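You operate a simulated robot arm through the tools that you are given. There is no shell and no other tool.

The job below is to be done with a simulated robot arm. You get a single attempt, and the scene is never put back.

JOB
Brush the old mortar off the white long brick, held in the clamp.
Fine: put brick and brush back; leave the clamp open and the other bricks as they are. Set down upright: scrubbing brush, what you pick out. What is to be rubbed or washed off counts as gone when no trace of it is left.
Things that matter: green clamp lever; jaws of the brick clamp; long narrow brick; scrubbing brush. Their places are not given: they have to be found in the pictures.

Only the result counts: the job must be done as asked and must still hold three seconds after the hand-in. Knocking over, shifting, dropping, spilling or breaking anything else fails it.

ROBOT AND FRAMES
A 7-joint arm with a two-finger parallel gripper, fixed in place. Base frame: the origin is on the floor under the middle of its stand, x ahead of it, y to its left, z up; the work surface is at about z = 0.8. Units: m, rad, N and s.
With the tool pointing down near the work surface it reaches from about 0.36 to 0.78 m from the base axis. Its first joint turns from -2.496 to 2.496 rad. Payload 3 kg.
Tool frame: the origin (TCP) lies between the finger pads and is the grasp point; the fingertips stand 0.03 m ahead of it; z points along the fingers, y is the line along which they close. The gripper opens to 0.11 m. The fingers are 0.02 m wide and 0.01 m thick; the gripper's body (0.048 by 0.112 m) begins 0.055 m behind the TCP.
Orientation is told as [roll, pitch, yaw] about the base's x, y, z axes, in that order, counted from this pose: with the fingers straight down and closing along the base's y, the tool's x points along the base's -x, its y along +y and its z along -z.

CONTROLS
- The arm moves only by the tool play_rows. Its argument "plan" is a list of rows, each a list of 7 numbers: the shift along the base's x, y, z in m, then the turn, a rotation vector about the base's x, y, z in rad, then the gripper command, from -1 (fully open) to 1 (shut), values between in proportion. In form: [[x, y, z, rx, ry, rz, jaw], ...]. A call has 1 to 20 rows; each row shifts and turns the commanded pose from where the row before left it. A row lasts 0.2 s, in which the tool goes at most 0.05 m and 0.15 rad; a call with a longer step from one row to the next is refused whole, and so is a gripper value outside its range. A pose out of reach is approached as far as the arm can. The call stops where the force on the tool passes 90 N (or 10 N more than at its start, if that is more) or the arm is blocked; 0.2 s more then pass. Each finger travels about 0.153 m/s and halts on what it meets, pressing with about 45 N; the grip force reading is that of the motor and also rises with nothing between the fingers. The clock runs only during rows and for 0.2 s after the last one: add rows that do not move to give the fingers time. It gives the time, the measured TCP pose, the force on the tool (base axes), the opening and the grip force at its end, in the units of the frame above (readings bear some noise), with the torque about the TCP (base axes, N m) and any sound that the robot's microphone picked up, and new pictures: "show" is both (left out), scene, wrist or none.
- Cameras (640 x 400 px; columns grow to the right, rows downward): "scene" is fixed at [0.4055, -0.6423, 1.6551]; the picture's right is [0.94, -0.34, 0.00], its down [-0.19, -0.54, -0.82] and it looks along [0.28, 0.77, -0.58] (base axes); focal length 325 px, centre (320, 200). "wrist" rides on the gripper at [0.072, 0.017, -0.103] in the tool frame; the picture's right is [-0.23, 0.97, 0.00], its down [-0.76, -0.18, -0.62] and it looks along [-0.61, -0.14, 0.78] (tool axes); focal length 222 px, centre (320, 200).
- move_column(by): moves the trunk up (or, below 0, down) by that many m; the arm rides with it, the base frame stays. It gives what a move gives, with no picture.
- probe_pixels(camera, pixels): for up to 12 pixels [column, row] of the newest picture of that camera ("zoom" is the newest enlarged one), the place [x, y, z] in the base frame of the surface seen there, good to about 0.003 m, but the place of the scene camera against the robot may be out by one fixed shift of up to 0.018 m in any direction. It takes no simulated time.
- enlarge(camera, box): a new picture of the part [left, top, right, bottom] of that camera's present view, enlarged. It takes no simulated time.
- job_done(): hands the job in; it is judged then, once.

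Unless the task says otherwise, let go and move clear before handing in.

The tools are called after "Call:" by a JSON object that holds its "api" and its "payload". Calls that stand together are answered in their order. play_rows: Moves the arm, as the interface text tells. Its arguments: {"type":"object","properties":{"plan":{"type":"array","items":{"type":"array","items":{"type":"number"}}},"show":{"type":"string","enum":["both","scene","wrist","none"]}},"required":["plan"]} The other tools are called the same way: move_column (by) moves the trunk up or down; probe_pixels (camera, pixels) gives the place of the surface under pixels of a picture; enlarge (camera, box) takes an enlarged picture of a part of a camera's view; job_done () hands the job in.

At the start:

```text
clock: 0.0
tcp_pos: [0.5717, 0.2316, 1.1563]
tcp_rot: [-0.001, 0.0, -0.002]
wrist_force: [0.1, -0.6, 0.3]
wrist_torque: [0.0, -0.02, 0.03]
grip_width: 0.1099
finger_force: 0.0
trunk travel left (down, up): [-0.425, 0.065]
```

scene: 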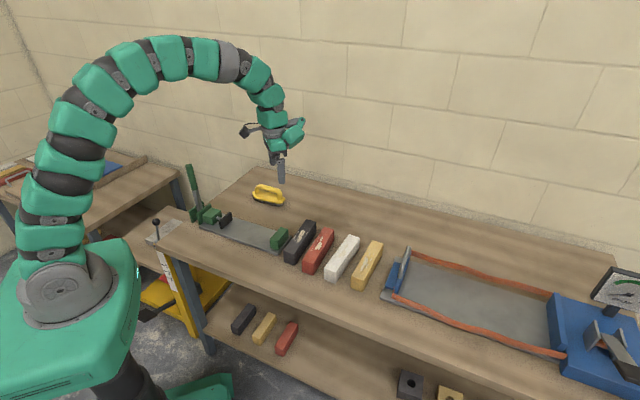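
wrist: 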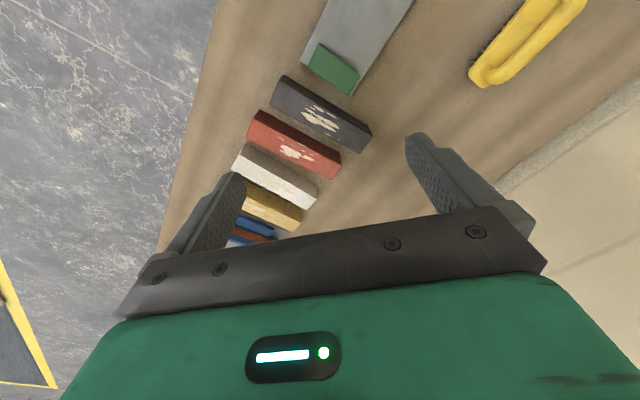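

The pictures show four long bricks in a row (black ~[300,240], red ~[318,250], white ~[342,257], yellow ~[367,265]), a yellow brush at [268,194], and a green clamp with lever at [195,190]. I'll enlarge these areas to look closer.

Call:
{"api": "enlarge", "payload": {"camera": "scene", "box": [170, 150, 300, 260]}}

Call:
{"api": "enlarge", "payload": {"camera": "scene", "box": [270, 200, 420, 300]}}

Call:
{"api": "enlarge", "payload": {"camera": "scene", "box": [370, 230, 640, 400]}}

Call:
{"api": "enlarge", "payload": {"camera": "wrist", "box": [220, 0, 600, 240]}}

```text
3.64 times, centred on (235, 205) of scene
```

zoom: 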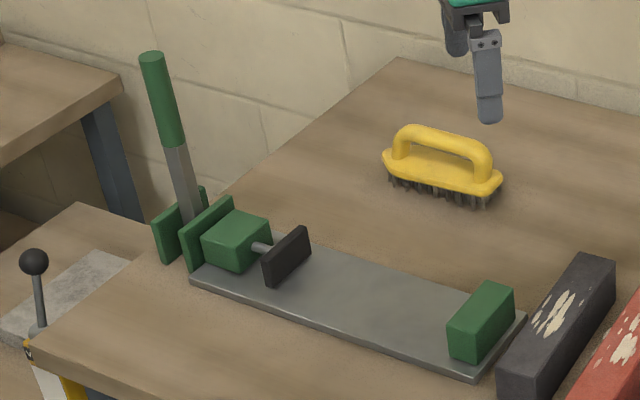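

```text
4.00 times, centred on (345, 250) of scene
```

zoom: 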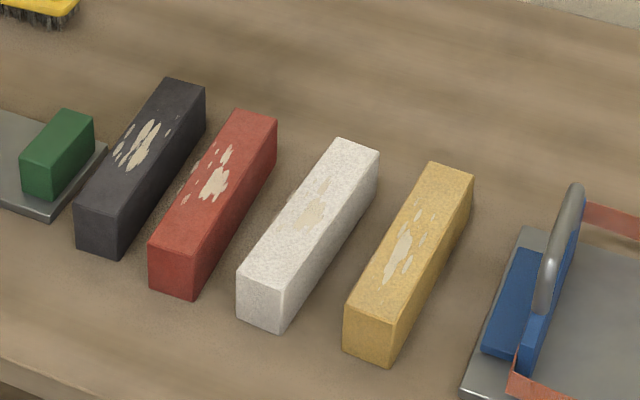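

```text
2.35 times, centred on (505, 315) of scene
```

zoom: 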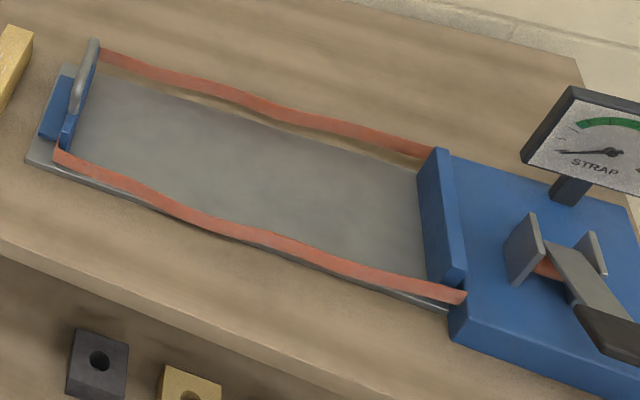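

```text
1.67 times, centred on (410, 120) of wrist
```

zoom: 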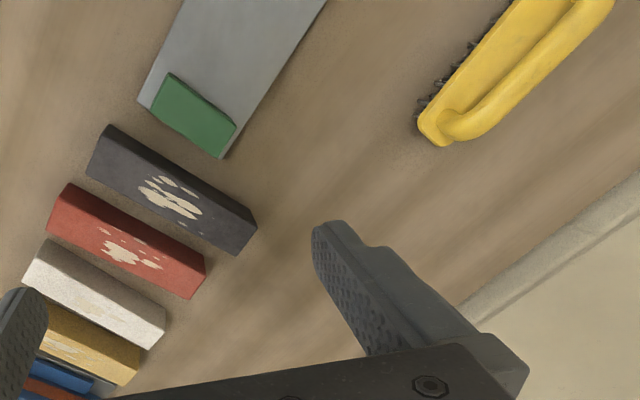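

I see the clamp (fixed green block right, dark moving jaw left, lever upright), the brush with handle and the white brick with faint mortar. Now I'll probe key points in the scene picture.

Call:
{"api": "probe_pixels", "payload": {"camera": "scene", "pixels": [[331, 271], [340, 276], [357, 240], [363, 243], [355, 236], [341, 255], [405, 320], [310, 276], [321, 268], [355, 285], [338, 280], [351, 262]]}}

Call:
{"api": "enlarge", "payload": {"camera": "scene", "box": [320, 225, 380, 285]}}

```text
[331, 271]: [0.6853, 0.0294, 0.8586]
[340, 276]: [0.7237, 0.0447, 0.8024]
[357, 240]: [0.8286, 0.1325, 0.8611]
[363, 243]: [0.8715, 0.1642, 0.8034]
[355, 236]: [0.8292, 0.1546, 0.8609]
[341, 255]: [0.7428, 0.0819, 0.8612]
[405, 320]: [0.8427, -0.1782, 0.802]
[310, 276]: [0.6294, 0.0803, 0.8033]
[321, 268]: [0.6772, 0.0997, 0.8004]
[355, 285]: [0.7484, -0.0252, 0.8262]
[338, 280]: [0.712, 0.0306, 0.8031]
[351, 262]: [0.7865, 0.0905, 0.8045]
```

```text
6.67 times, centred on (350, 255) of scene
```

zoom: 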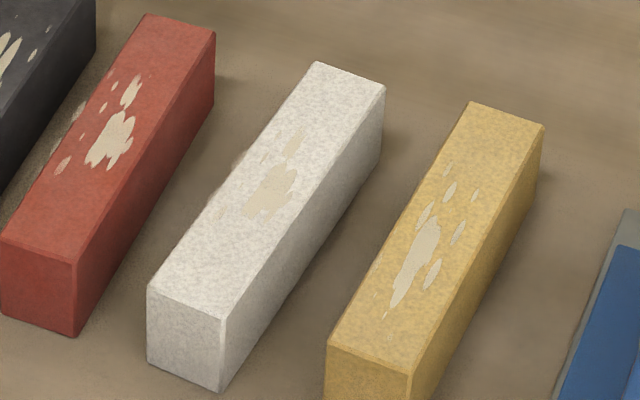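

Probing the white brick's corners and mortar patch in the zoom, e.g. top corners at zoom [155,288], [220,316], [318,66], [381,91].

Call:
{"api": "probe_pixels", "payload": {"camera": "zoom", "pixels": [[155, 287], [220, 314], [318, 68], [379, 91], [270, 190], [294, 142], [215, 215], [155, 355], [218, 384], [230, 370], [370, 160], [240, 158]]}}

Call:
{"api": "enlarge", "payload": {"camera": "wrist", "box": [220, 60, 400, 250]}}

```text
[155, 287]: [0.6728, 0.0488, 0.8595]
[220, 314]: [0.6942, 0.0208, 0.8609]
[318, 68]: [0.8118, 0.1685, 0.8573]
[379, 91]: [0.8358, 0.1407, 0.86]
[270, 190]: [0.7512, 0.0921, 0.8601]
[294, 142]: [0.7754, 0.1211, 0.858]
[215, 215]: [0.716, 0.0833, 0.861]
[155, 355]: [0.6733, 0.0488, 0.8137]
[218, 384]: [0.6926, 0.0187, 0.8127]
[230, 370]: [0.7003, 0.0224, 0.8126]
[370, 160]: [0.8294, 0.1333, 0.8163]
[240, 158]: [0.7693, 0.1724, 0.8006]
```

```text
2.11 times, centred on (310, 155) of wrist
```

zoom: 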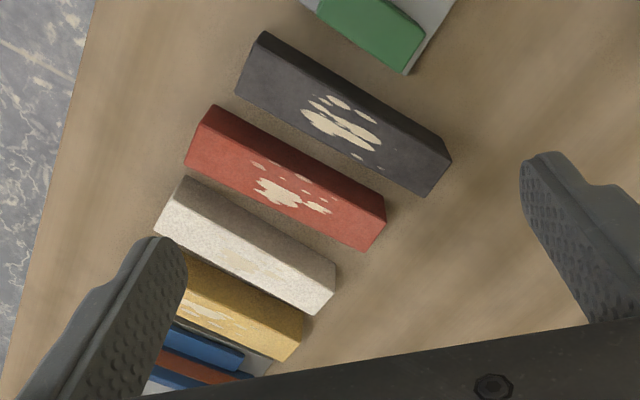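

The wrist zoom shows the white brick's top face (bright, corners near [165,235], [180,205], [335,265], [315,310]); I'll probe it to compare with the scene camera.

Call:
{"api": "probe_pixels", "payload": {"camera": "zoom", "pixels": [[170, 208], [160, 228], [332, 288], [317, 308], [250, 262], [186, 182], [333, 262], [250, 240], [245, 215], [355, 300], [340, 330], [300, 280]]}}

Call:
{"api": "probe_pixels", "payload": {"camera": "wrist", "pixels": [[331, 66], [312, 90], [290, 105], [320, 47], [340, 30], [370, 20], [480, 70], [540, 30], [560, 20], [495, 75], [352, 95], [316, 42]]}}

```text
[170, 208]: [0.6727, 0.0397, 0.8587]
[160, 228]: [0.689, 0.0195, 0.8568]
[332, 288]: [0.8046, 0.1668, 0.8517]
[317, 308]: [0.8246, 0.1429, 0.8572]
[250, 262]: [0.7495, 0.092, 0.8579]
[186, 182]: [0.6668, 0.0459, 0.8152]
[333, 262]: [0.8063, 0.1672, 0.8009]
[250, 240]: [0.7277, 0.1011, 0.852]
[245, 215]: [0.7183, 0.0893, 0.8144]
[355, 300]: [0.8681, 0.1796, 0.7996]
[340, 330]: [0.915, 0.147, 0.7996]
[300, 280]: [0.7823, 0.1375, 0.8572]
```

```text
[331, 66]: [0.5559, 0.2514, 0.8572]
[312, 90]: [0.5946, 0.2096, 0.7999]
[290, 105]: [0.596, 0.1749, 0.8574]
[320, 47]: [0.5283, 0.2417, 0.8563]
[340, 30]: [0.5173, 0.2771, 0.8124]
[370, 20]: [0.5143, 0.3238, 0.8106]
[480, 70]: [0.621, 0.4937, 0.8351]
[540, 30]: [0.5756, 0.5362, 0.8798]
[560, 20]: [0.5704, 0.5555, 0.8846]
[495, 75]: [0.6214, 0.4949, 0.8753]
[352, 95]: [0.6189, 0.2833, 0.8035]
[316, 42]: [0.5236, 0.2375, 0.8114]
```

The scene camera reads about (+6, +3, +3) mm relative to the wrist. Now I'll probe the clamp and brush in the scene view.

Call:
{"api": "enlarge", "payload": {"camera": "scene", "box": [180, 155, 300, 255]}}

```text
4.00 times, centred on (240, 205) of scene
```

zoom: 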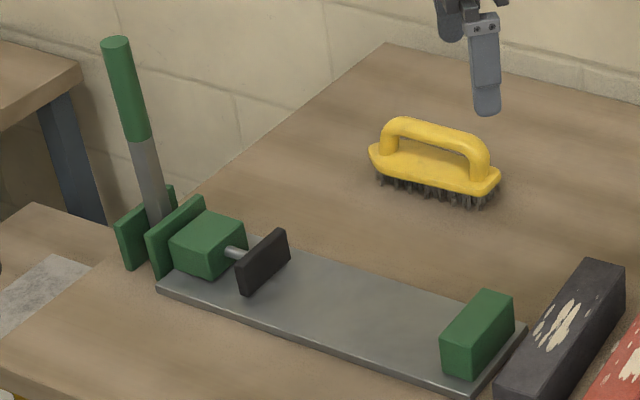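

Call:
{"api": "probe_pixels", "payload": {"camera": "zoom", "pixels": [[115, 42], [125, 90], [150, 170], [130, 245], [175, 235], [208, 235], [240, 252], [265, 262], [285, 240], [242, 285], [480, 310], [460, 350]]}}

Call:
{"api": "probe_pixels", "payload": {"camera": "zoom", "pixels": [[446, 340], [490, 295], [474, 375], [165, 290], [475, 390], [520, 330], [380, 150], [490, 185], [392, 125], [475, 150], [435, 128], [430, 160]]}}

```text
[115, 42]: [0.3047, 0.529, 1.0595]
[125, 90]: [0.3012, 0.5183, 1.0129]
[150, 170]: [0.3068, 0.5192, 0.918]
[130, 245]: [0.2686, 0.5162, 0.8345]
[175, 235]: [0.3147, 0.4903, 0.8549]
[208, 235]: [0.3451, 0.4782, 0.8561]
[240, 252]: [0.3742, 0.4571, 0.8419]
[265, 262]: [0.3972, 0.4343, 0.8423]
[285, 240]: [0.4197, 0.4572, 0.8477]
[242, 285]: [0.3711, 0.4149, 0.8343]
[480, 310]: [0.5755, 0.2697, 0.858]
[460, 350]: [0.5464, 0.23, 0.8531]
```

```text
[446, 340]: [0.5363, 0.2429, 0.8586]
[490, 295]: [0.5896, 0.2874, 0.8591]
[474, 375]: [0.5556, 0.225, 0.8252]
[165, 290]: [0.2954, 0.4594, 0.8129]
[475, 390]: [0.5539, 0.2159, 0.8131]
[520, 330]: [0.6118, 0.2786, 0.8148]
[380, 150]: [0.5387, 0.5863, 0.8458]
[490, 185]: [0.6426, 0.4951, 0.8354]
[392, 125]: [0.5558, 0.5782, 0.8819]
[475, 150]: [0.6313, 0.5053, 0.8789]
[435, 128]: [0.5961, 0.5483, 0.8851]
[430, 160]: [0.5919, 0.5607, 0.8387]
```

The clamp axis runs from the lever (~[0.30,0.52]) to the fixed jaw (~[0.56,0.26]), gap about 0.23 m, so the brick goes in lengthwise. I'll move the arm back and turn it so the wrist camera looks at the clamp from closer.

Call:
{"api": "play_rows", "payload": {"plan": [[-0.02, -0.01, 0, 0, 0, 0.14, -1], [-0.02, -0.01, 0, 0, 0, 0.14, -1], [-0.02, -0.01, 0, 0, 0, 0.14, -1], [-0.02, -0.01, 0, 0, 0, 0.14, -1], [-0.02, -0.01, 0, 0, 0, 0.14, -1], [-0.02, -0.01, 0, 0, 0, 0.14, -1], [-0.02, -0.01, 0, 0, 0, 0.14, -1], [-0.02, -0.01, 0, 0, 0, 0.14, -1], [-0.02, -0.01, 0, 0, 0, 0.14, -1], [0, 0, 0, 0, 0, 0, -1]]}}

```text
clock: 2.2
tcp_pos: [0.3906, 0.1401, 1.157]
tcp_rot: [0.0, -0.002, 1.261]
wrist_force: [0.0, -0.4, 0.7]
wrist_torque: [0.01, -0.03, 0.0]
grip_width: 0.11
finger_force: 0.0
trunk travel left (down, up): [-0.425, 0.065]
```

scene: 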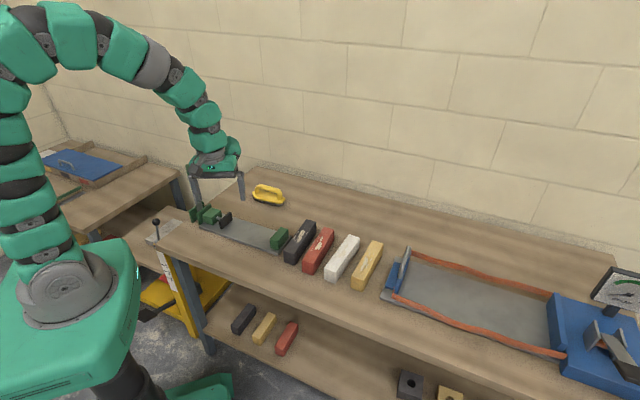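
wrist: 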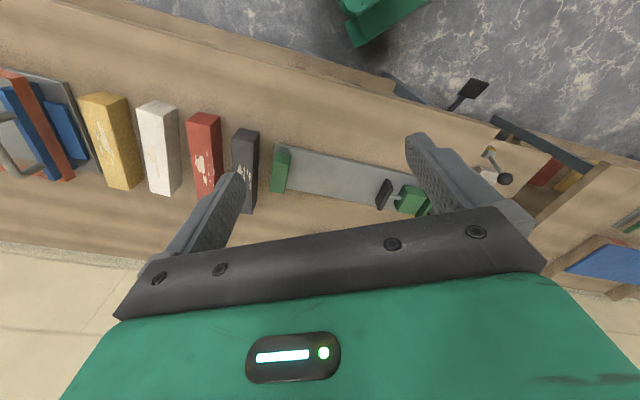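

The clamp now shows in the wrist view around [275-440, 150-215]; I'll enlarge it.

Call:
{"api": "enlarge", "payload": {"camera": "wrist", "box": [260, 130, 450, 230]}}

Call:
{"api": "enlarge", "payload": {"camera": "wrist", "box": [60, 70, 300, 230]}}

Call:
{"api": "enlarge", "payload": {"camera": "scene", "box": [180, 160, 300, 260]}}

```text
3.37 times, centred on (355, 180) of wrist
```

zoom: 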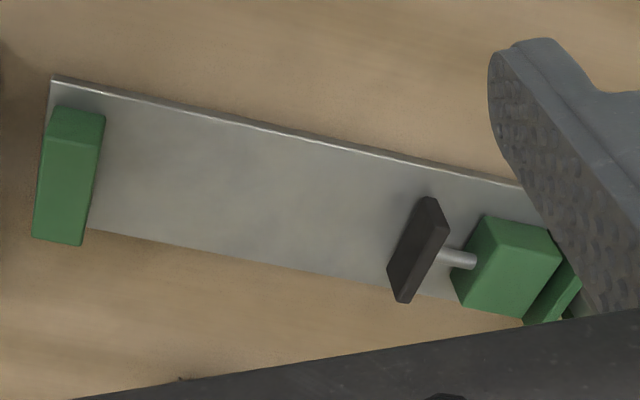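

```text
2.50 times, centred on (180, 150) of wrist
```

zoom: 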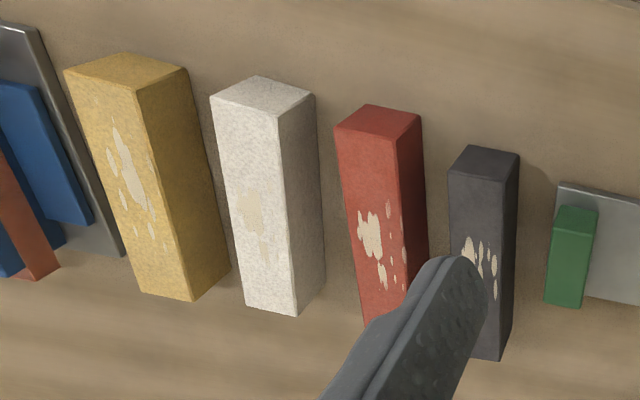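

```text
4.00 times, centred on (240, 210) of scene
```

zoom: 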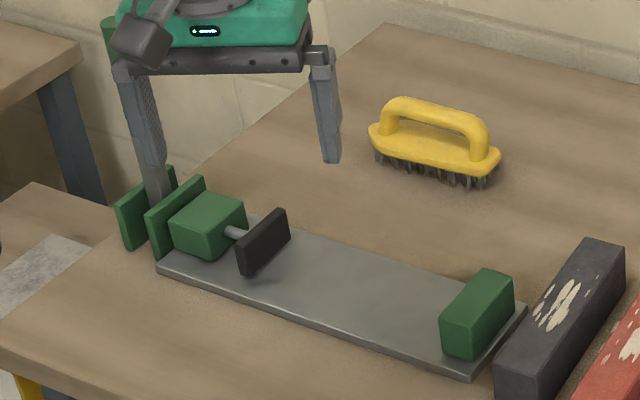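

I need a clear look at the lever mount (currently hidden by the right finger at [430,200]). I'll turn further so that the lever lies between the fingers.

Call:
{"api": "play_rows", "payload": {"plan": [[-0.01, 0, 0, 0, 0, 0.14, -1], [-0.01, 0, 0, 0, 0, 0.14, -1], [-0.01, 0, 0, 0, 0, 0.14, -1], [-0.01, 0, 0, 0, 0, 0.14, -1], [0, 0, 0, 0, 0, 0, -1]]}}

```text
clock: 3.4
tcp_pos: [0.3526, 0.1406, 1.1564]
tcp_rot: [0.0, -0.001, 1.821]
wrist_force: [0.2, 0.3, 0.9]
wrist_torque: [0.0, 0.02, 0.01]
grip_width: 0.1099
finger_force: 0.1
trunk travel left (down, up): [-0.425, 0.065]
```

scene: 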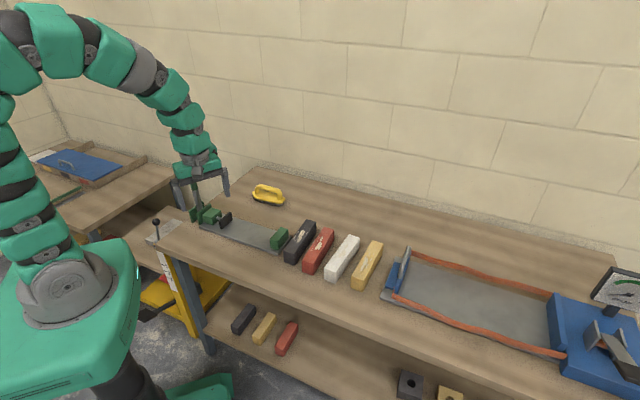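
wrist: 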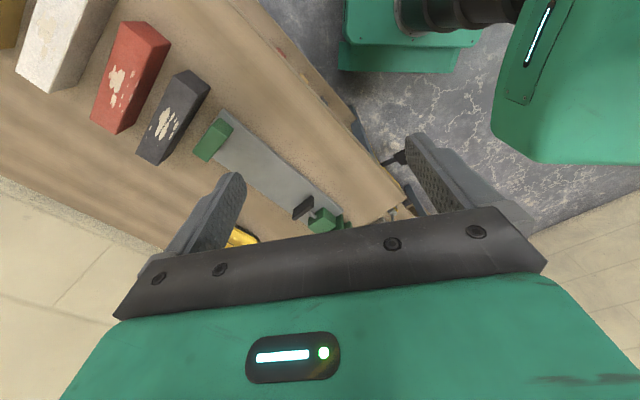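

The lever is hidden by the gripper body below row 230. Moving the arm +y and up brings the lever into the free part of the view.

Call:
{"api": "play_rows", "payload": {"plan": [[0, 0.04, 0.02, 0, 0, 0, -1], [0, 0.04, 0.02, 0, 0, 0, -1], [0, 0.04, 0.02, 0, 0, 0, -1], [0, 0.04, 0.02, 0, 0, 0, -1], [0, 0.03, 0, 0, 0, 0, -1], [0, 0, 0, 0, 0, 0, -1]]}}

```text
clock: 4.8
tcp_pos: [0.3507, 0.3323, 1.2368]
tcp_rot: [0.0, 0.0, 1.822]
wrist_force: [-0.3, 0.9, 0.6]
wrist_torque: [-0.04, 0.02, -0.02]
grip_width: 0.1101
finger_force: 0.0
trunk travel left (down, up): [-0.425, 0.065]
```

scene: 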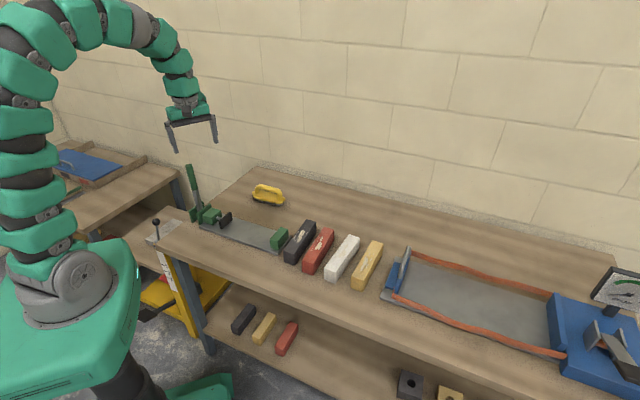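
wrist: 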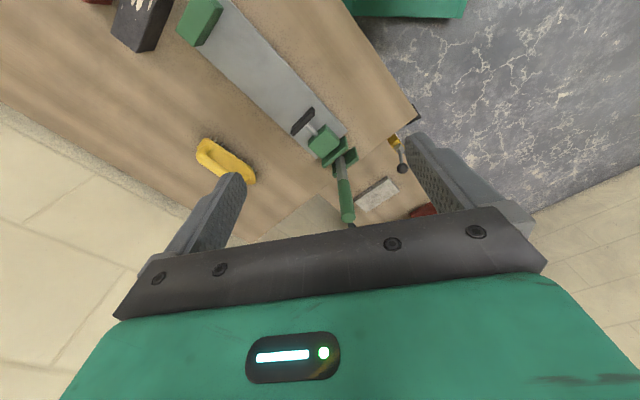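

The lever is now visible around [345,190] with the brackets at [335,155]. Enlarging it.

Call:
{"api": "enlarge", "payload": {"camera": "wrist", "box": [280, 95, 400, 235]}}

Call:
{"api": "enlarge", "payload": {"camera": "scene", "box": [175, 155, 245, 230]}}

Call:
{"api": "enlarge", "payload": {"camera": "wrist", "box": [180, 120, 270, 200]}}

```text
2.86 times, centred on (340, 165) of wrist
```

zoom: 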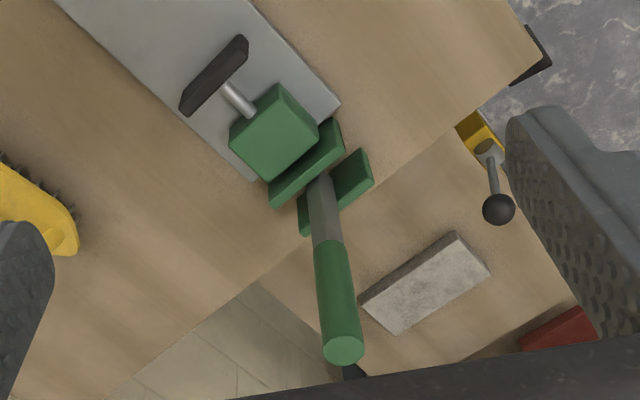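

```text
5.33 times, centred on (210, 192) of scene
```

zoom: 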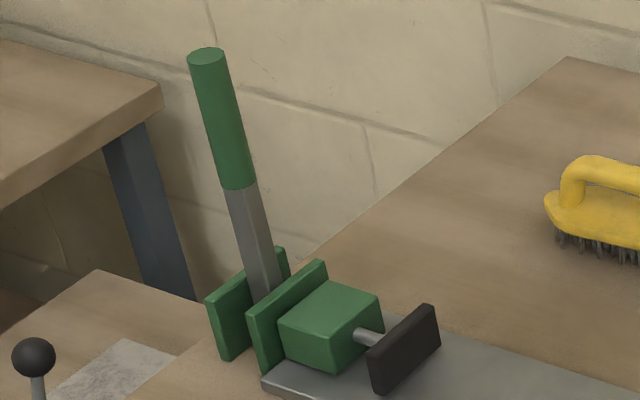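

```text
5.00 times, centred on (225, 160) of wrist
```

zoom: 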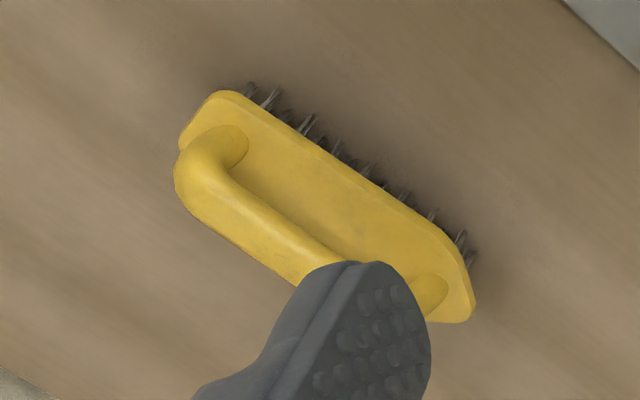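

The lever sits between two plates whose normals lie along the clamp axis, so it swings sideways (perpendicular to the clamp axis). I'll probe lever, jaws and brush points from this wrist view.

Call:
{"api": "probe_pixels", "payload": {"camera": "wrist", "pixels": [[347, 217], [345, 200], [342, 185], [341, 170], [339, 162], [352, 155], [335, 145], [324, 140], [317, 126], [303, 120], [300, 127], [310, 112]]}}

Call:
{"api": "probe_pixels", "payload": {"camera": "wrist", "pixels": [[213, 150], [220, 163], [233, 171], [205, 155], [240, 170], [210, 143], [250, 180], [205, 25], [195, 10], [215, 12], [186, 38], [270, 80]]}}

Call:
{"api": "enlarge", "payload": {"camera": "wrist", "box": [150, 0, 360, 150]}}

```text
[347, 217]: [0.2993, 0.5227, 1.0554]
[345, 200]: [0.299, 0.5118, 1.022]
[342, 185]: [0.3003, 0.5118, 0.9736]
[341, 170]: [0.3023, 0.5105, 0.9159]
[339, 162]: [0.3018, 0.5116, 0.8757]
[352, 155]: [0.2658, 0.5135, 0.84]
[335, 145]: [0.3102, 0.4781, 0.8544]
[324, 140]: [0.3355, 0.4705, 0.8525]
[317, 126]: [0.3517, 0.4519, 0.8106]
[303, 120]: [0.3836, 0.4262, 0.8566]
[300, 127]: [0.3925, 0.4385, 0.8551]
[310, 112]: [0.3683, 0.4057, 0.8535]
```

```text
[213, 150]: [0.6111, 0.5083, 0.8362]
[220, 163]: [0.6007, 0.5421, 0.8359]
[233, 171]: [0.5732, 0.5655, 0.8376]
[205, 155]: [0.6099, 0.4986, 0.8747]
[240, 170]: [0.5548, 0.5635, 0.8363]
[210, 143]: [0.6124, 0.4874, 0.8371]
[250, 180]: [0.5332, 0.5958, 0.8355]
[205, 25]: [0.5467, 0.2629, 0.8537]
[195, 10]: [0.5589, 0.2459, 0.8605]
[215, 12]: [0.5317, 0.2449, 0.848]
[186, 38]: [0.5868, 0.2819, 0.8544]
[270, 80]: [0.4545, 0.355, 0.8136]
```

```text
2.67 times, centred on (255, 75) of wrist
```

zoom: 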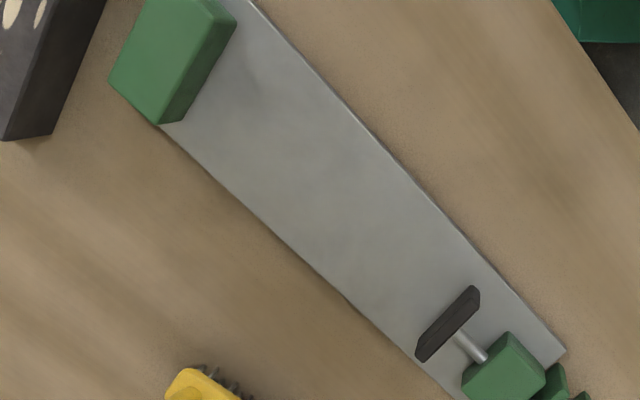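

Probing the plate edges and jaw faces in the zoomed image for accurate clamp geometry.

Call:
{"api": "probe_pixels", "payload": {"camera": "zoom", "pixels": [[185, 137], [430, 372], [265, 20], [545, 335], [190, 112], [230, 25], [175, 110], [222, 22], [110, 78], [475, 292], [422, 355], [428, 340]]}}

Call:
{"api": "probe_pixels", "payload": {"camera": "zoom", "pixels": [[160, 118], [232, 18], [197, 60], [465, 300], [440, 330], [470, 345], [505, 340], [545, 375], [475, 385], [555, 355], [150, 5], [460, 390]]}}

```text
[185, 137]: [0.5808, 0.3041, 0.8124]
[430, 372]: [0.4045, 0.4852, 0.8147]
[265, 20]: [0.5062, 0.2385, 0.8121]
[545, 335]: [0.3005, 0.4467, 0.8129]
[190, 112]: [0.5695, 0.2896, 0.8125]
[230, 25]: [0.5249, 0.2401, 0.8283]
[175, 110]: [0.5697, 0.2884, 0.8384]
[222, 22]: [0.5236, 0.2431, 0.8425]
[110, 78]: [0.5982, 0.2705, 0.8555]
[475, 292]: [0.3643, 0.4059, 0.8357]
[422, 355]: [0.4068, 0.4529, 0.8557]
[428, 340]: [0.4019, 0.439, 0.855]
```

```text
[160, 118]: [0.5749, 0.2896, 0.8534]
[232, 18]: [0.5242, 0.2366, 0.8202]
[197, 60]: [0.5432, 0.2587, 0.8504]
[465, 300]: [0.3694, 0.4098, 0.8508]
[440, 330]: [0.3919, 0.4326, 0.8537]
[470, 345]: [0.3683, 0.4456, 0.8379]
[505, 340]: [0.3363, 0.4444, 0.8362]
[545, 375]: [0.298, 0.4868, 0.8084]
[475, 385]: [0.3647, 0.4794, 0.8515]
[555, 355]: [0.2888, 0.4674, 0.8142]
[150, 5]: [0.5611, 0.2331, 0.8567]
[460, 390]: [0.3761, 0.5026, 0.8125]
```

Clamp geometry is clear now: axis at −45.5°, fixed-jaw face to moving-jaw face gap ≈0.224 m, plate top z≈0.8125; the white brick (~0.185 long) lies across that axis at (0.748, 0.092). Next I move above the white brick with yaw 0.777 for a close look.

Call:
{"api": "play_rows", "payload": {"plan": [[0.033, -0.02, 0, 0, 0, -0.087, -0.3], [0.033, -0.02, 0, 0, 0, -0.087, -0.3], [0.033, -0.02, -0.015, 0, 0, -0.087, -0.3], [0.033, -0.02, -0.02, 0, 0, -0.087, -0.3], [0.033, -0.02, -0.02, 0, 0, -0.087, -0.3], [0.033, -0.02, -0.02, 0, 0, -0.087, -0.3], [0.033, -0.02, -0.02, 0, 0, -0.087, -0.3], [0.033, -0.02, -0.02, 0, 0, -0.087, -0.3], [0.033, -0.02, -0.02, 0, 0, -0.087, -0.3], [0.033, -0.02, -0.02, 0, 0, -0.087, -0.3], [0.033, -0.02, -0.02, 0, 0, -0.087, -0.3], [0.034, -0.02, -0.02, 0, 0, -0.088, -0.3], [0, 0, 0, 0, 0, 0, -0.3]]}}

```text
clock: 7.6
tcp_pos: [0.7527, 0.0921, 1.0396]
tcp_rot: [0.0, 0.001, 0.776]
wrist_force: [-0.5, -0.3, -0.8]
wrist_torque: [-0.01, 0.04, 0.01]
grip_width: 0.0716
finger_force: 0.0
trunk travel left (down, up): [-0.425, 0.065]
```

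scene: 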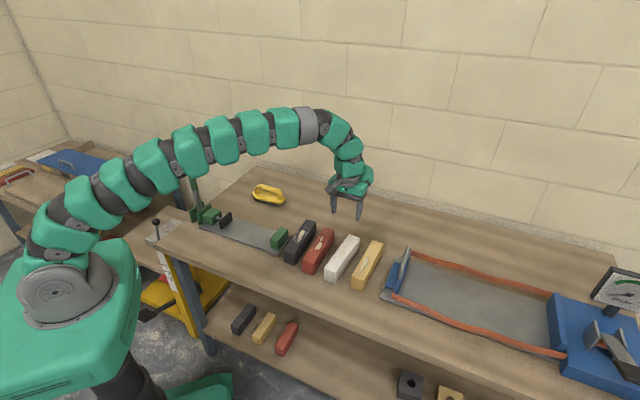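
wrist: 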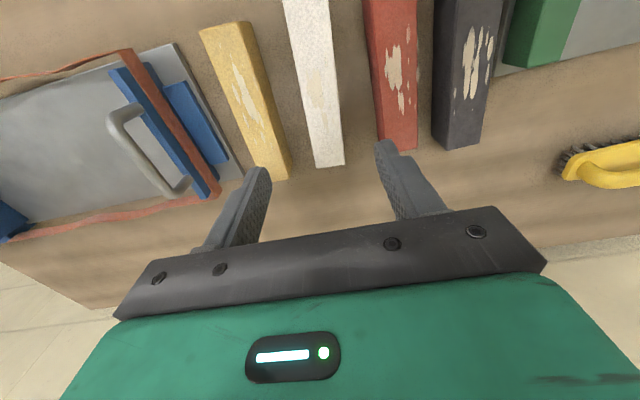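

The white brick is at [318,90] in the wrist view, between the fingers. I'll enlarge and probe its edges for an accurate pose.

Call:
{"api": "enlarge", "payload": {"camera": "wrist", "box": [240, 0, 440, 180]}}

```text
2.22 times, centred on (340, 90) of wrist
```

zoom: 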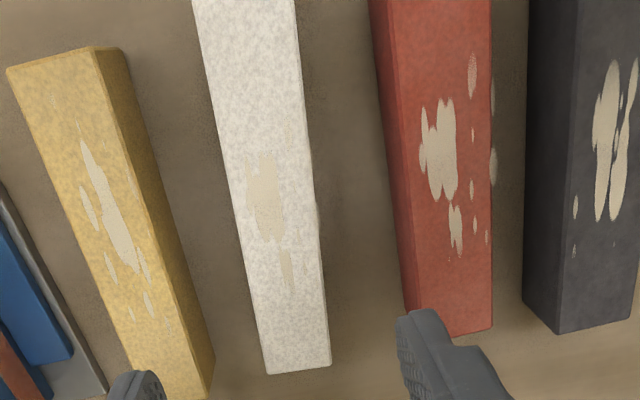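

Call:
{"api": "enlarge", "payload": {"camera": "wrist", "box": [290, 20, 370, 170]}}

Call:
{"api": "probe_pixels", "payload": {"camera": "wrist", "pixels": [[317, 165], [342, 163], [288, 10], [326, 10], [302, 80], [335, 80], [310, 120], [339, 120], [340, 30], [360, 100], [290, 110], [300, 140]]}}

```text
2.67 times, centred on (330, 95) of wrist
```

zoom: 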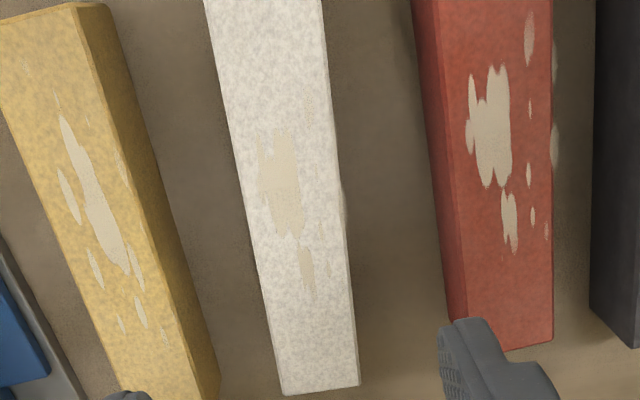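

```text
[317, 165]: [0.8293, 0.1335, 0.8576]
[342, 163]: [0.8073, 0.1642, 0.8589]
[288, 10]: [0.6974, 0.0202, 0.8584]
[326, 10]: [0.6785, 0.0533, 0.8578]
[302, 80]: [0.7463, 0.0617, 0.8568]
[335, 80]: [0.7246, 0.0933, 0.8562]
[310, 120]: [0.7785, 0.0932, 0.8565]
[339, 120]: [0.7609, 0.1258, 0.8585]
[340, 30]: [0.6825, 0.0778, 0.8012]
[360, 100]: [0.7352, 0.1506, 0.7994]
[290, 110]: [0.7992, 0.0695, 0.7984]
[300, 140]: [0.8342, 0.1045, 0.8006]
```

The white brick's edges give a yaw of 40.7° and centre ≈(0.748, 0.0885). I'll check the free gaps to the red and yellow bricks before lowering the fingers.

Call:
{"api": "probe_pixels", "payload": {"camera": "wrist", "pixels": [[374, 100], [380, 100], [372, 85], [370, 60], [277, 112], [273, 112], [270, 100], [268, 90], [384, 130], [290, 150]]}}

Call:
{"api": "play_rows", "payload": {"plan": [[0, 0, 0, 0, 0, -0.066, -0.3], [0, 0, 0, 0, 0, 0, -0.3]], "show": "none"}}

```text
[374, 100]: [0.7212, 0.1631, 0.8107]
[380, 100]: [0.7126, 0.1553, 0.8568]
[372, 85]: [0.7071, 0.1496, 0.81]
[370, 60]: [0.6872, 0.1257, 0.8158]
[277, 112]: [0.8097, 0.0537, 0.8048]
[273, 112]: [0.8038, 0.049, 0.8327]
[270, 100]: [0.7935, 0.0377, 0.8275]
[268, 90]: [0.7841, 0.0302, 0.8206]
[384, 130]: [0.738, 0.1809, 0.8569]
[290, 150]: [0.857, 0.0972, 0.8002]
```

```text
clock: 8.2
tcp_pos: [0.7506, 0.0914, 1.0406]
tcp_rot: [0.0, 0.0, 0.708]
wrist_force: [-0.1, 0.0, -0.2]
wrist_torque: [0.01, 0.01, 0.03]
grip_width: 0.0714
finger_force: 0.0
trunk travel left (down, up): [-0.425, 0.065]
```

Gaps of ~50 mm each side are enough for fingers opened to 71 mm. Lowering to just above the brick and checking alignment.

Call:
{"api": "play_rows", "payload": {"plan": [[-0.0026, -0.003, -0.03, 0, 0, 0, -0.3], [0, 0, -0.04, 0, 0, 0, -0.3], [0, 0, -0.04, 0, 0, 0, -0.3], [0, 0, -0.02, 0, 0, 0, -0.3], [0, 0, 0, 0, 0, 0, -0.3]]}}

```text
clock: 9.4
tcp_pos: [0.7468, 0.0905, 0.9118]
tcp_rot: [0.001, 0.0, 0.711]
wrist_force: [0.1, -0.2, -0.1]
wrist_torque: [0.02, -0.02, 0.03]
grip_width: 0.0715
finger_force: 0.0
trunk travel left (down, up): [-0.425, 0.065]
```

scene: 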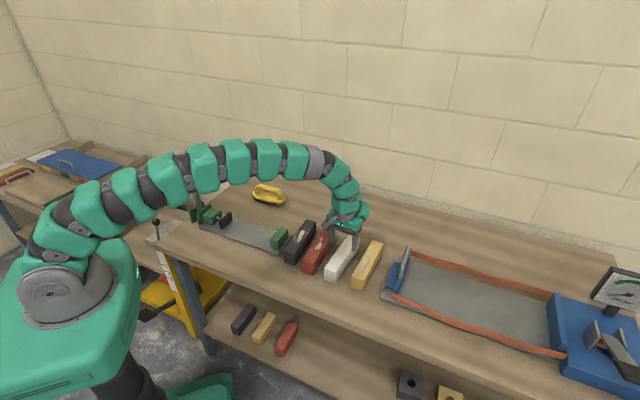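
wrist: 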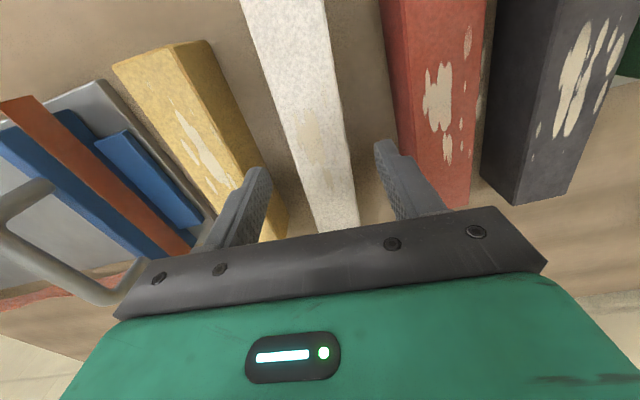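

The brick sits between the fingers. Lowering to z≈0.84, then closing.

Call:
{"api": "play_rows", "payload": {"plan": [[0, 0, -0.025, 0, 0, 0, -0.3], [0, 0, -0.025, 0, 0, 0, -0.3], [0, 0, -0.02, 0, 0, 0, -0.3], [0, 0, 0, 0, 0, 0, -0.3]]}}

```text
clock: 10.4
tcp_pos: [0.7469, 0.0893, 0.8406]
tcp_rot: [0.0, 0.003, 0.709]
wrist_force: [0.1, 0.3, 0.1]
wrist_torque: [-0.03, -0.01, 0.0]
grip_width: 0.0715
finger_force: 0.1
trunk travel left (down, up): [-0.425, 0.065]
```

scene: 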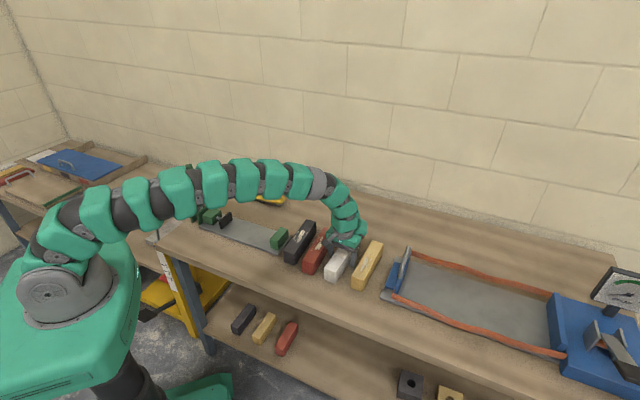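
wrist: 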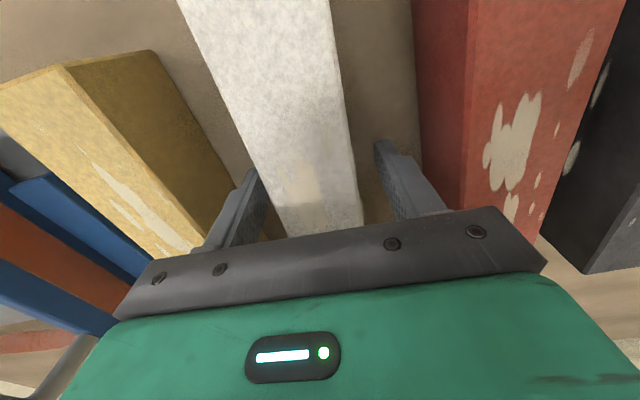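

Closing the gripper on the brick.

Call:
{"api": "play_rows", "payload": {"plan": [[0, 0, 0, 0, 0, 0, 0.1], [0, 0, 0, 0, 0, 0, 0.3], [0, 0, 0, 0, 0, 0, 1], [0, 0, 0, 0, 0, 0, 1]], "show": "none"}}

```text
clock: 11.4
tcp_pos: [0.7479, 0.0893, 0.8394]
tcp_rot: [0.0, 0.0, 0.711]
wrist_force: [1.5, -2.5, 1.0]
wrist_torque: [0.15, -0.26, -0.11]
grip_width: 0.0437
finger_force: 44.9
trunk travel left (down, up): [-0.425, 0.065]
```

Gripped at width 43.7 mm with 45 N. I record the pick pose (0.7479, 0.0893, 0.8394, yaw 0.711) for the return. Lifting straight up.

Call:
{"api": "play_rows", "payload": {"plan": [[0, 0, 0.02, 0, 0, 0, 1], [0, 0, 0.03, 0, 0, 0, 1], [0, 0, 0.04, 0, 0, 0, 1], [0, 0, 0.04, 0, 0, 0, 1], [0, 0, 0.03, 0, 0, 0, 1], [0, 0, 0, 0, 0, 0, 1]]}}

```text
clock: 12.8
tcp_pos: [0.7465, 0.0883, 1.0014]
tcp_rot: [0.001, 0.002, 0.712]
wrist_force: [0.0, -0.1, -8.5]
wrist_torque: [0.0, 0.02, 0.02]
grip_width: 0.0437
finger_force: 45.0
trunk travel left (down, up): [-0.425, 0.065]
```

scene: 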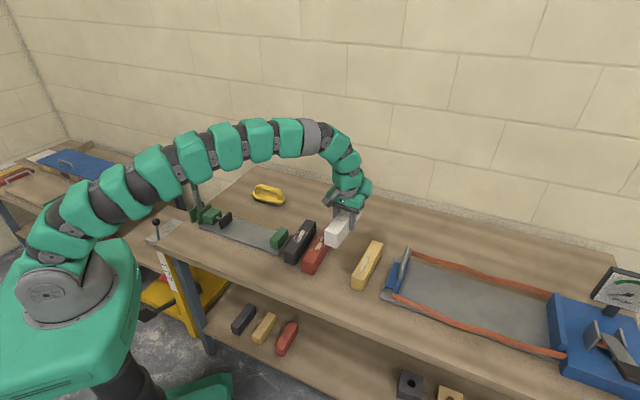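
wrist: 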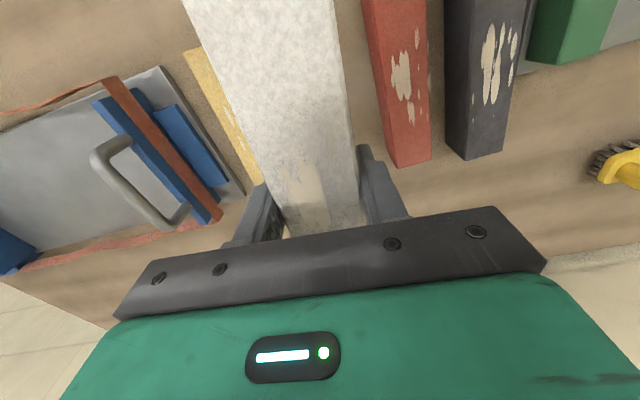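

Weight 8.5 N with near-zero torque, so the brick hangs centred on the TCP. I'll check the brick's length and side faces in an enlarged scene view.

Call:
{"api": "enlarge", "payload": {"camera": "scene", "box": [310, 190, 380, 260]}}

```text
5.71 times, centred on (345, 225) of scene
```

zoom: 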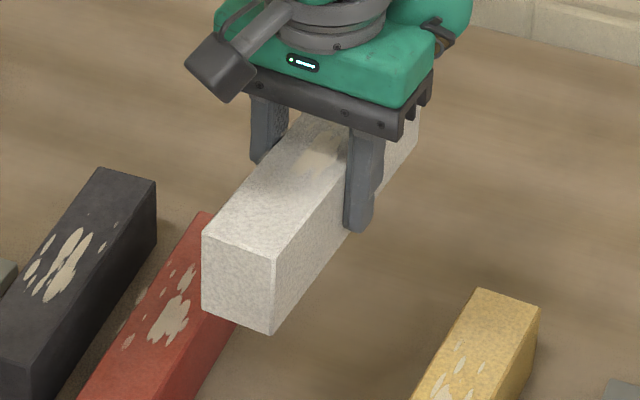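

Call:
{"api": "probe_pixels", "payload": {"camera": "zoom", "pixels": [[204, 233], [272, 262], [276, 262], [274, 328], [418, 115], [417, 140], [365, 150], [345, 245], [237, 285], [300, 240], [210, 235], [268, 256]]}}

```text
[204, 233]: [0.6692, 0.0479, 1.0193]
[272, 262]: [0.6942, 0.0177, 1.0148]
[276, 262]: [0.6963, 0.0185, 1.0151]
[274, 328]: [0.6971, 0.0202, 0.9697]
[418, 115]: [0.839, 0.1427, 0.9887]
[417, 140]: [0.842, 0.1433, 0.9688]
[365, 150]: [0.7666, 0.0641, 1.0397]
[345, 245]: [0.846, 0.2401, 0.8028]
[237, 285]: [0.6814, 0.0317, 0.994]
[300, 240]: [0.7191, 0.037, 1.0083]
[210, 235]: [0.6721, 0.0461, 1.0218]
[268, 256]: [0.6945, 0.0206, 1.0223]
```

Brick length ≈0.191 m. Now I carry it at height to over the clamp bed, turning to yaw −45.5° so it lies along the clamp axis.

Call:
{"api": "play_rows", "payload": {"plan": [[-0.0244, 0.0227, 0.0, 0, 0, -0.1368, 1], [-0.0244, 0.0227, 0.0, 0, 0, -0.1368, 1], [-0.0244, 0.0227, 0.0, 0, 0, -0.1368, 1], [-0.0244, 0.0227, 0.0, 0, 0, -0.1368, 1], [-0.0244, 0.0227, 0.0, 0, 0, -0.1368, 1], [-0.0244, 0.0227, 0.0, 0, 0, -0.1368, 1], [-0.0244, 0.0227, 0.0, 0, 0, -0.1368, 1], [-0.0244, 0.0227, 0.0, 0, 0, -0.1368, 1], [-0.0244, 0.0227, 0.0, 0, 0, -0.1368, 1], [-0.0244, 0.0227, 0.0, 0, 0, -0.1368, 1], [-0.0244, 0.0227, 0.0, 0, 0, -0.1368, 1], [0, 0, 0, 0, 0, 0, 1], [0, 0, 0, 0, 0, 0, 1]]}}

```text
clock: 15.6
tcp_pos: [0.4774, 0.3372, 1.0032]
tcp_rot: [-0.003, 0.0, -0.797]
wrist_force: [0.0, -0.2, -8.5]
wrist_torque: [0.02, 0.02, 0.0]
grip_width: 0.0439
finger_force: 45.0
trunk travel left (down, up): [-0.425, 0.065]
```

scene: 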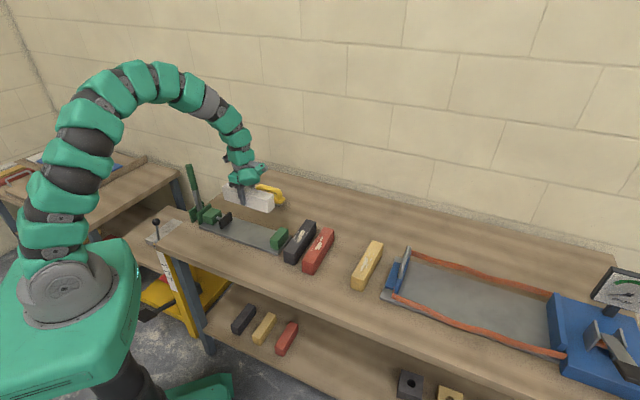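
wrist: 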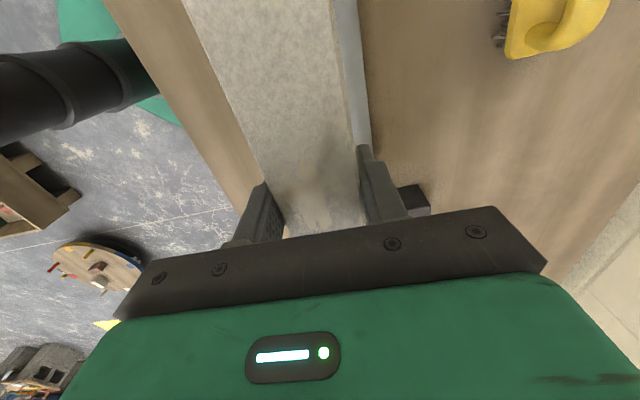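

Brick is over the clamp bed. Lowering until the brick's bottom is just above jaw height, then checking.

Call:
{"api": "play_rows", "payload": {"plan": [[0.0009, 0.0006, -0.03, 0, 0, 0.003, 1], [0, 0, -0.03, 0, 0, 0, 1], [0, 0, -0.025, 0, 0, 0, 1], [0, 0, 0, 0, 0, 0, 1]]}}

Call:
{"api": "enlarge", "payload": {"camera": "scene", "box": [180, 160, 300, 260]}}

```text
clock: 16.6
tcp_pos: [0.4803, 0.3383, 0.9166]
tcp_rot: [-0.001, 0.001, -0.793]
wrist_force: [0.2, 0.6, -8.8]
wrist_torque: [-0.02, 0.03, 0.01]
grip_width: 0.0437
finger_force: 45.8
trunk travel left (down, up): [-0.425, 0.065]
```

scene: 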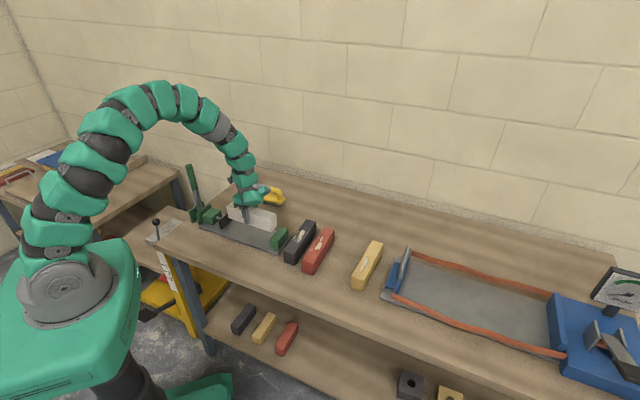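
wrist: 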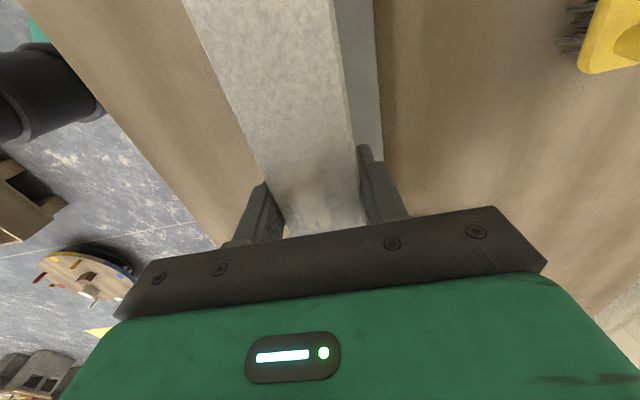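

```text
4.00 times, centred on (240, 210) of scene
```

zoom: 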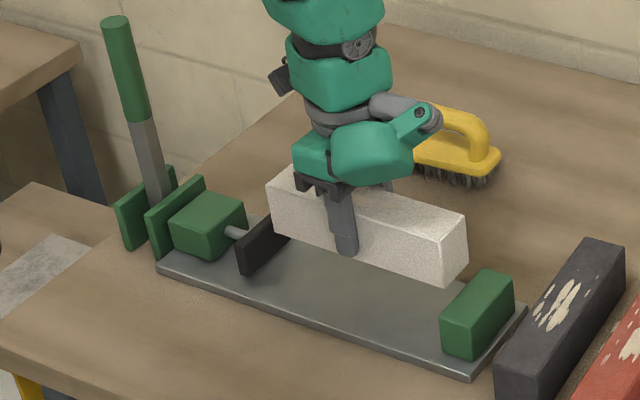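

Checking the held brick's end positions against the jaws in this zoom.

Call:
{"api": "probe_pixels", "payload": {"camera": "zoom", "pixels": [[440, 240], [438, 280], [465, 222], [465, 270], [270, 190], [272, 222], [452, 260], [445, 325], [487, 275], [258, 255], [285, 215], [500, 300]]}}

```text
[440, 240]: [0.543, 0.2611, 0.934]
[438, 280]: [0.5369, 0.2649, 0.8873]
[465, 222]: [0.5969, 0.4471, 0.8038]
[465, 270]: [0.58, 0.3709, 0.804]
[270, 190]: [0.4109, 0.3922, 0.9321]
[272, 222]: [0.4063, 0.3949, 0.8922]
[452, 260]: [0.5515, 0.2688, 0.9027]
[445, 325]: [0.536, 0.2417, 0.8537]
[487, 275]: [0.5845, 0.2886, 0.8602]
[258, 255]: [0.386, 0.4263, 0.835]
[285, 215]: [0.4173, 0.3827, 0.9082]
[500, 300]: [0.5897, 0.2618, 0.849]
```

Gap to the fixed jaw looks like 3–5 mm; I back off 3 mm along the axis and lower the brick to just above the plate.

Call:
{"api": "play_rows", "payload": {"plan": [[-0.002, 0.002, -0.02, 0, 0, 0, 1], [0, 0, -0.02, 0, 0, 0, 1], [0, 0, -0.015, 0, 0, 0, 1], [0, 0, -0.005, 0, 0, 0, 1], [0, 0, 0, 0, 0, 0, 1]]}}

Call:
{"api": "enlarge", "payload": {"camera": "scene", "box": [180, 160, 300, 260]}}

```text
clock: 17.8
tcp_pos: [0.4764, 0.3385, 0.8567]
tcp_rot: [-0.002, 0.0, -0.794]
wrist_force: [0.5, 1.0, -7.6]
wrist_torque: [0.02, 0.04, 0.02]
grip_width: 0.0437
finger_force: 45.1
trunk travel left (down, up): [-0.425, 0.065]
```

scene: 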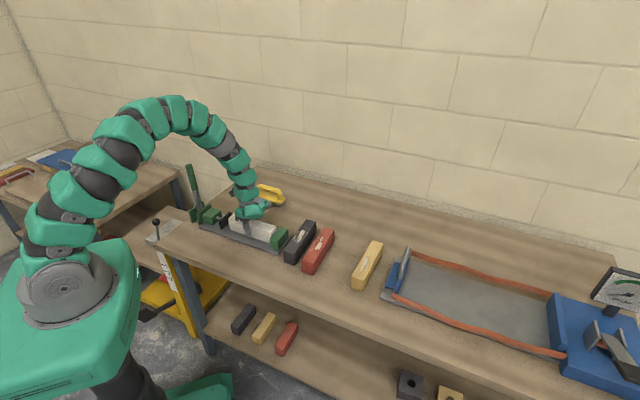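
wrist: 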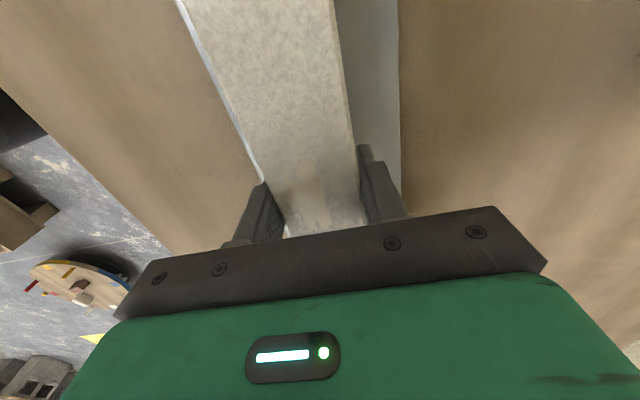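

```text
4.00 times, centred on (240, 210) of scene
```

zoom: 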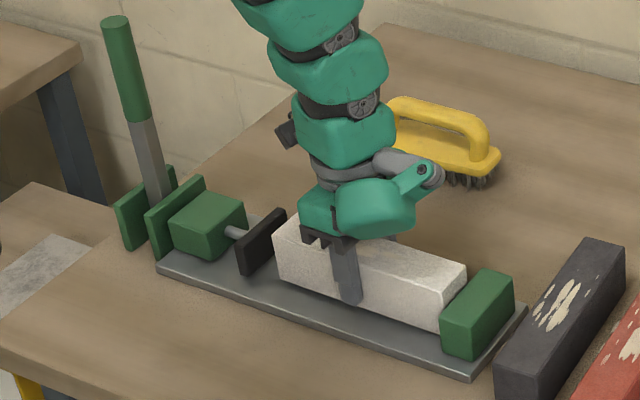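

The brick fits between the jaws. Lowering the last few millimetres in small steps until it seats.

Call:
{"api": "play_rows", "payload": {"plan": [[0, 0, -0.002, 0, 0, 0, 1], [0, 0, -0.001, 0, 0, 0, 1], [0, 0, 0, 0, 0, 0, 1]], "show": "none"}}

```text
clock: 18.6
tcp_pos: [0.4774, 0.3391, 0.8538]
tcp_rot: [0.001, 0.001, -0.791]
wrist_force: [-0.3, -0.2, -8.6]
wrist_torque: [0.02, 0.04, 0.01]
grip_width: 0.0439
finger_force: 45.0
trunk travel left (down, up): [-0.425, 0.065]
```

Call:
{"api": "play_rows", "payload": {"plan": [[0, 0, -0.001, 0, 0, 0, 1], [0, 0, -0.001, 0, 0, 0, 1], [0, 0, 0, 0, 0, 0, 1]], "show": "none"}}

```text
clock: 19.4
tcp_pos: [0.4771, 0.3402, 0.8518]
tcp_rot: [0.0, 0.001, -0.794]
wrist_force: [1.2, -2.6, 3.1]
wrist_torque: [0.06, 0.48, 0.06]
grip_width: 0.044
finger_force: 44.5
trunk travel left (down, up): [-0.425, 0.065]
```

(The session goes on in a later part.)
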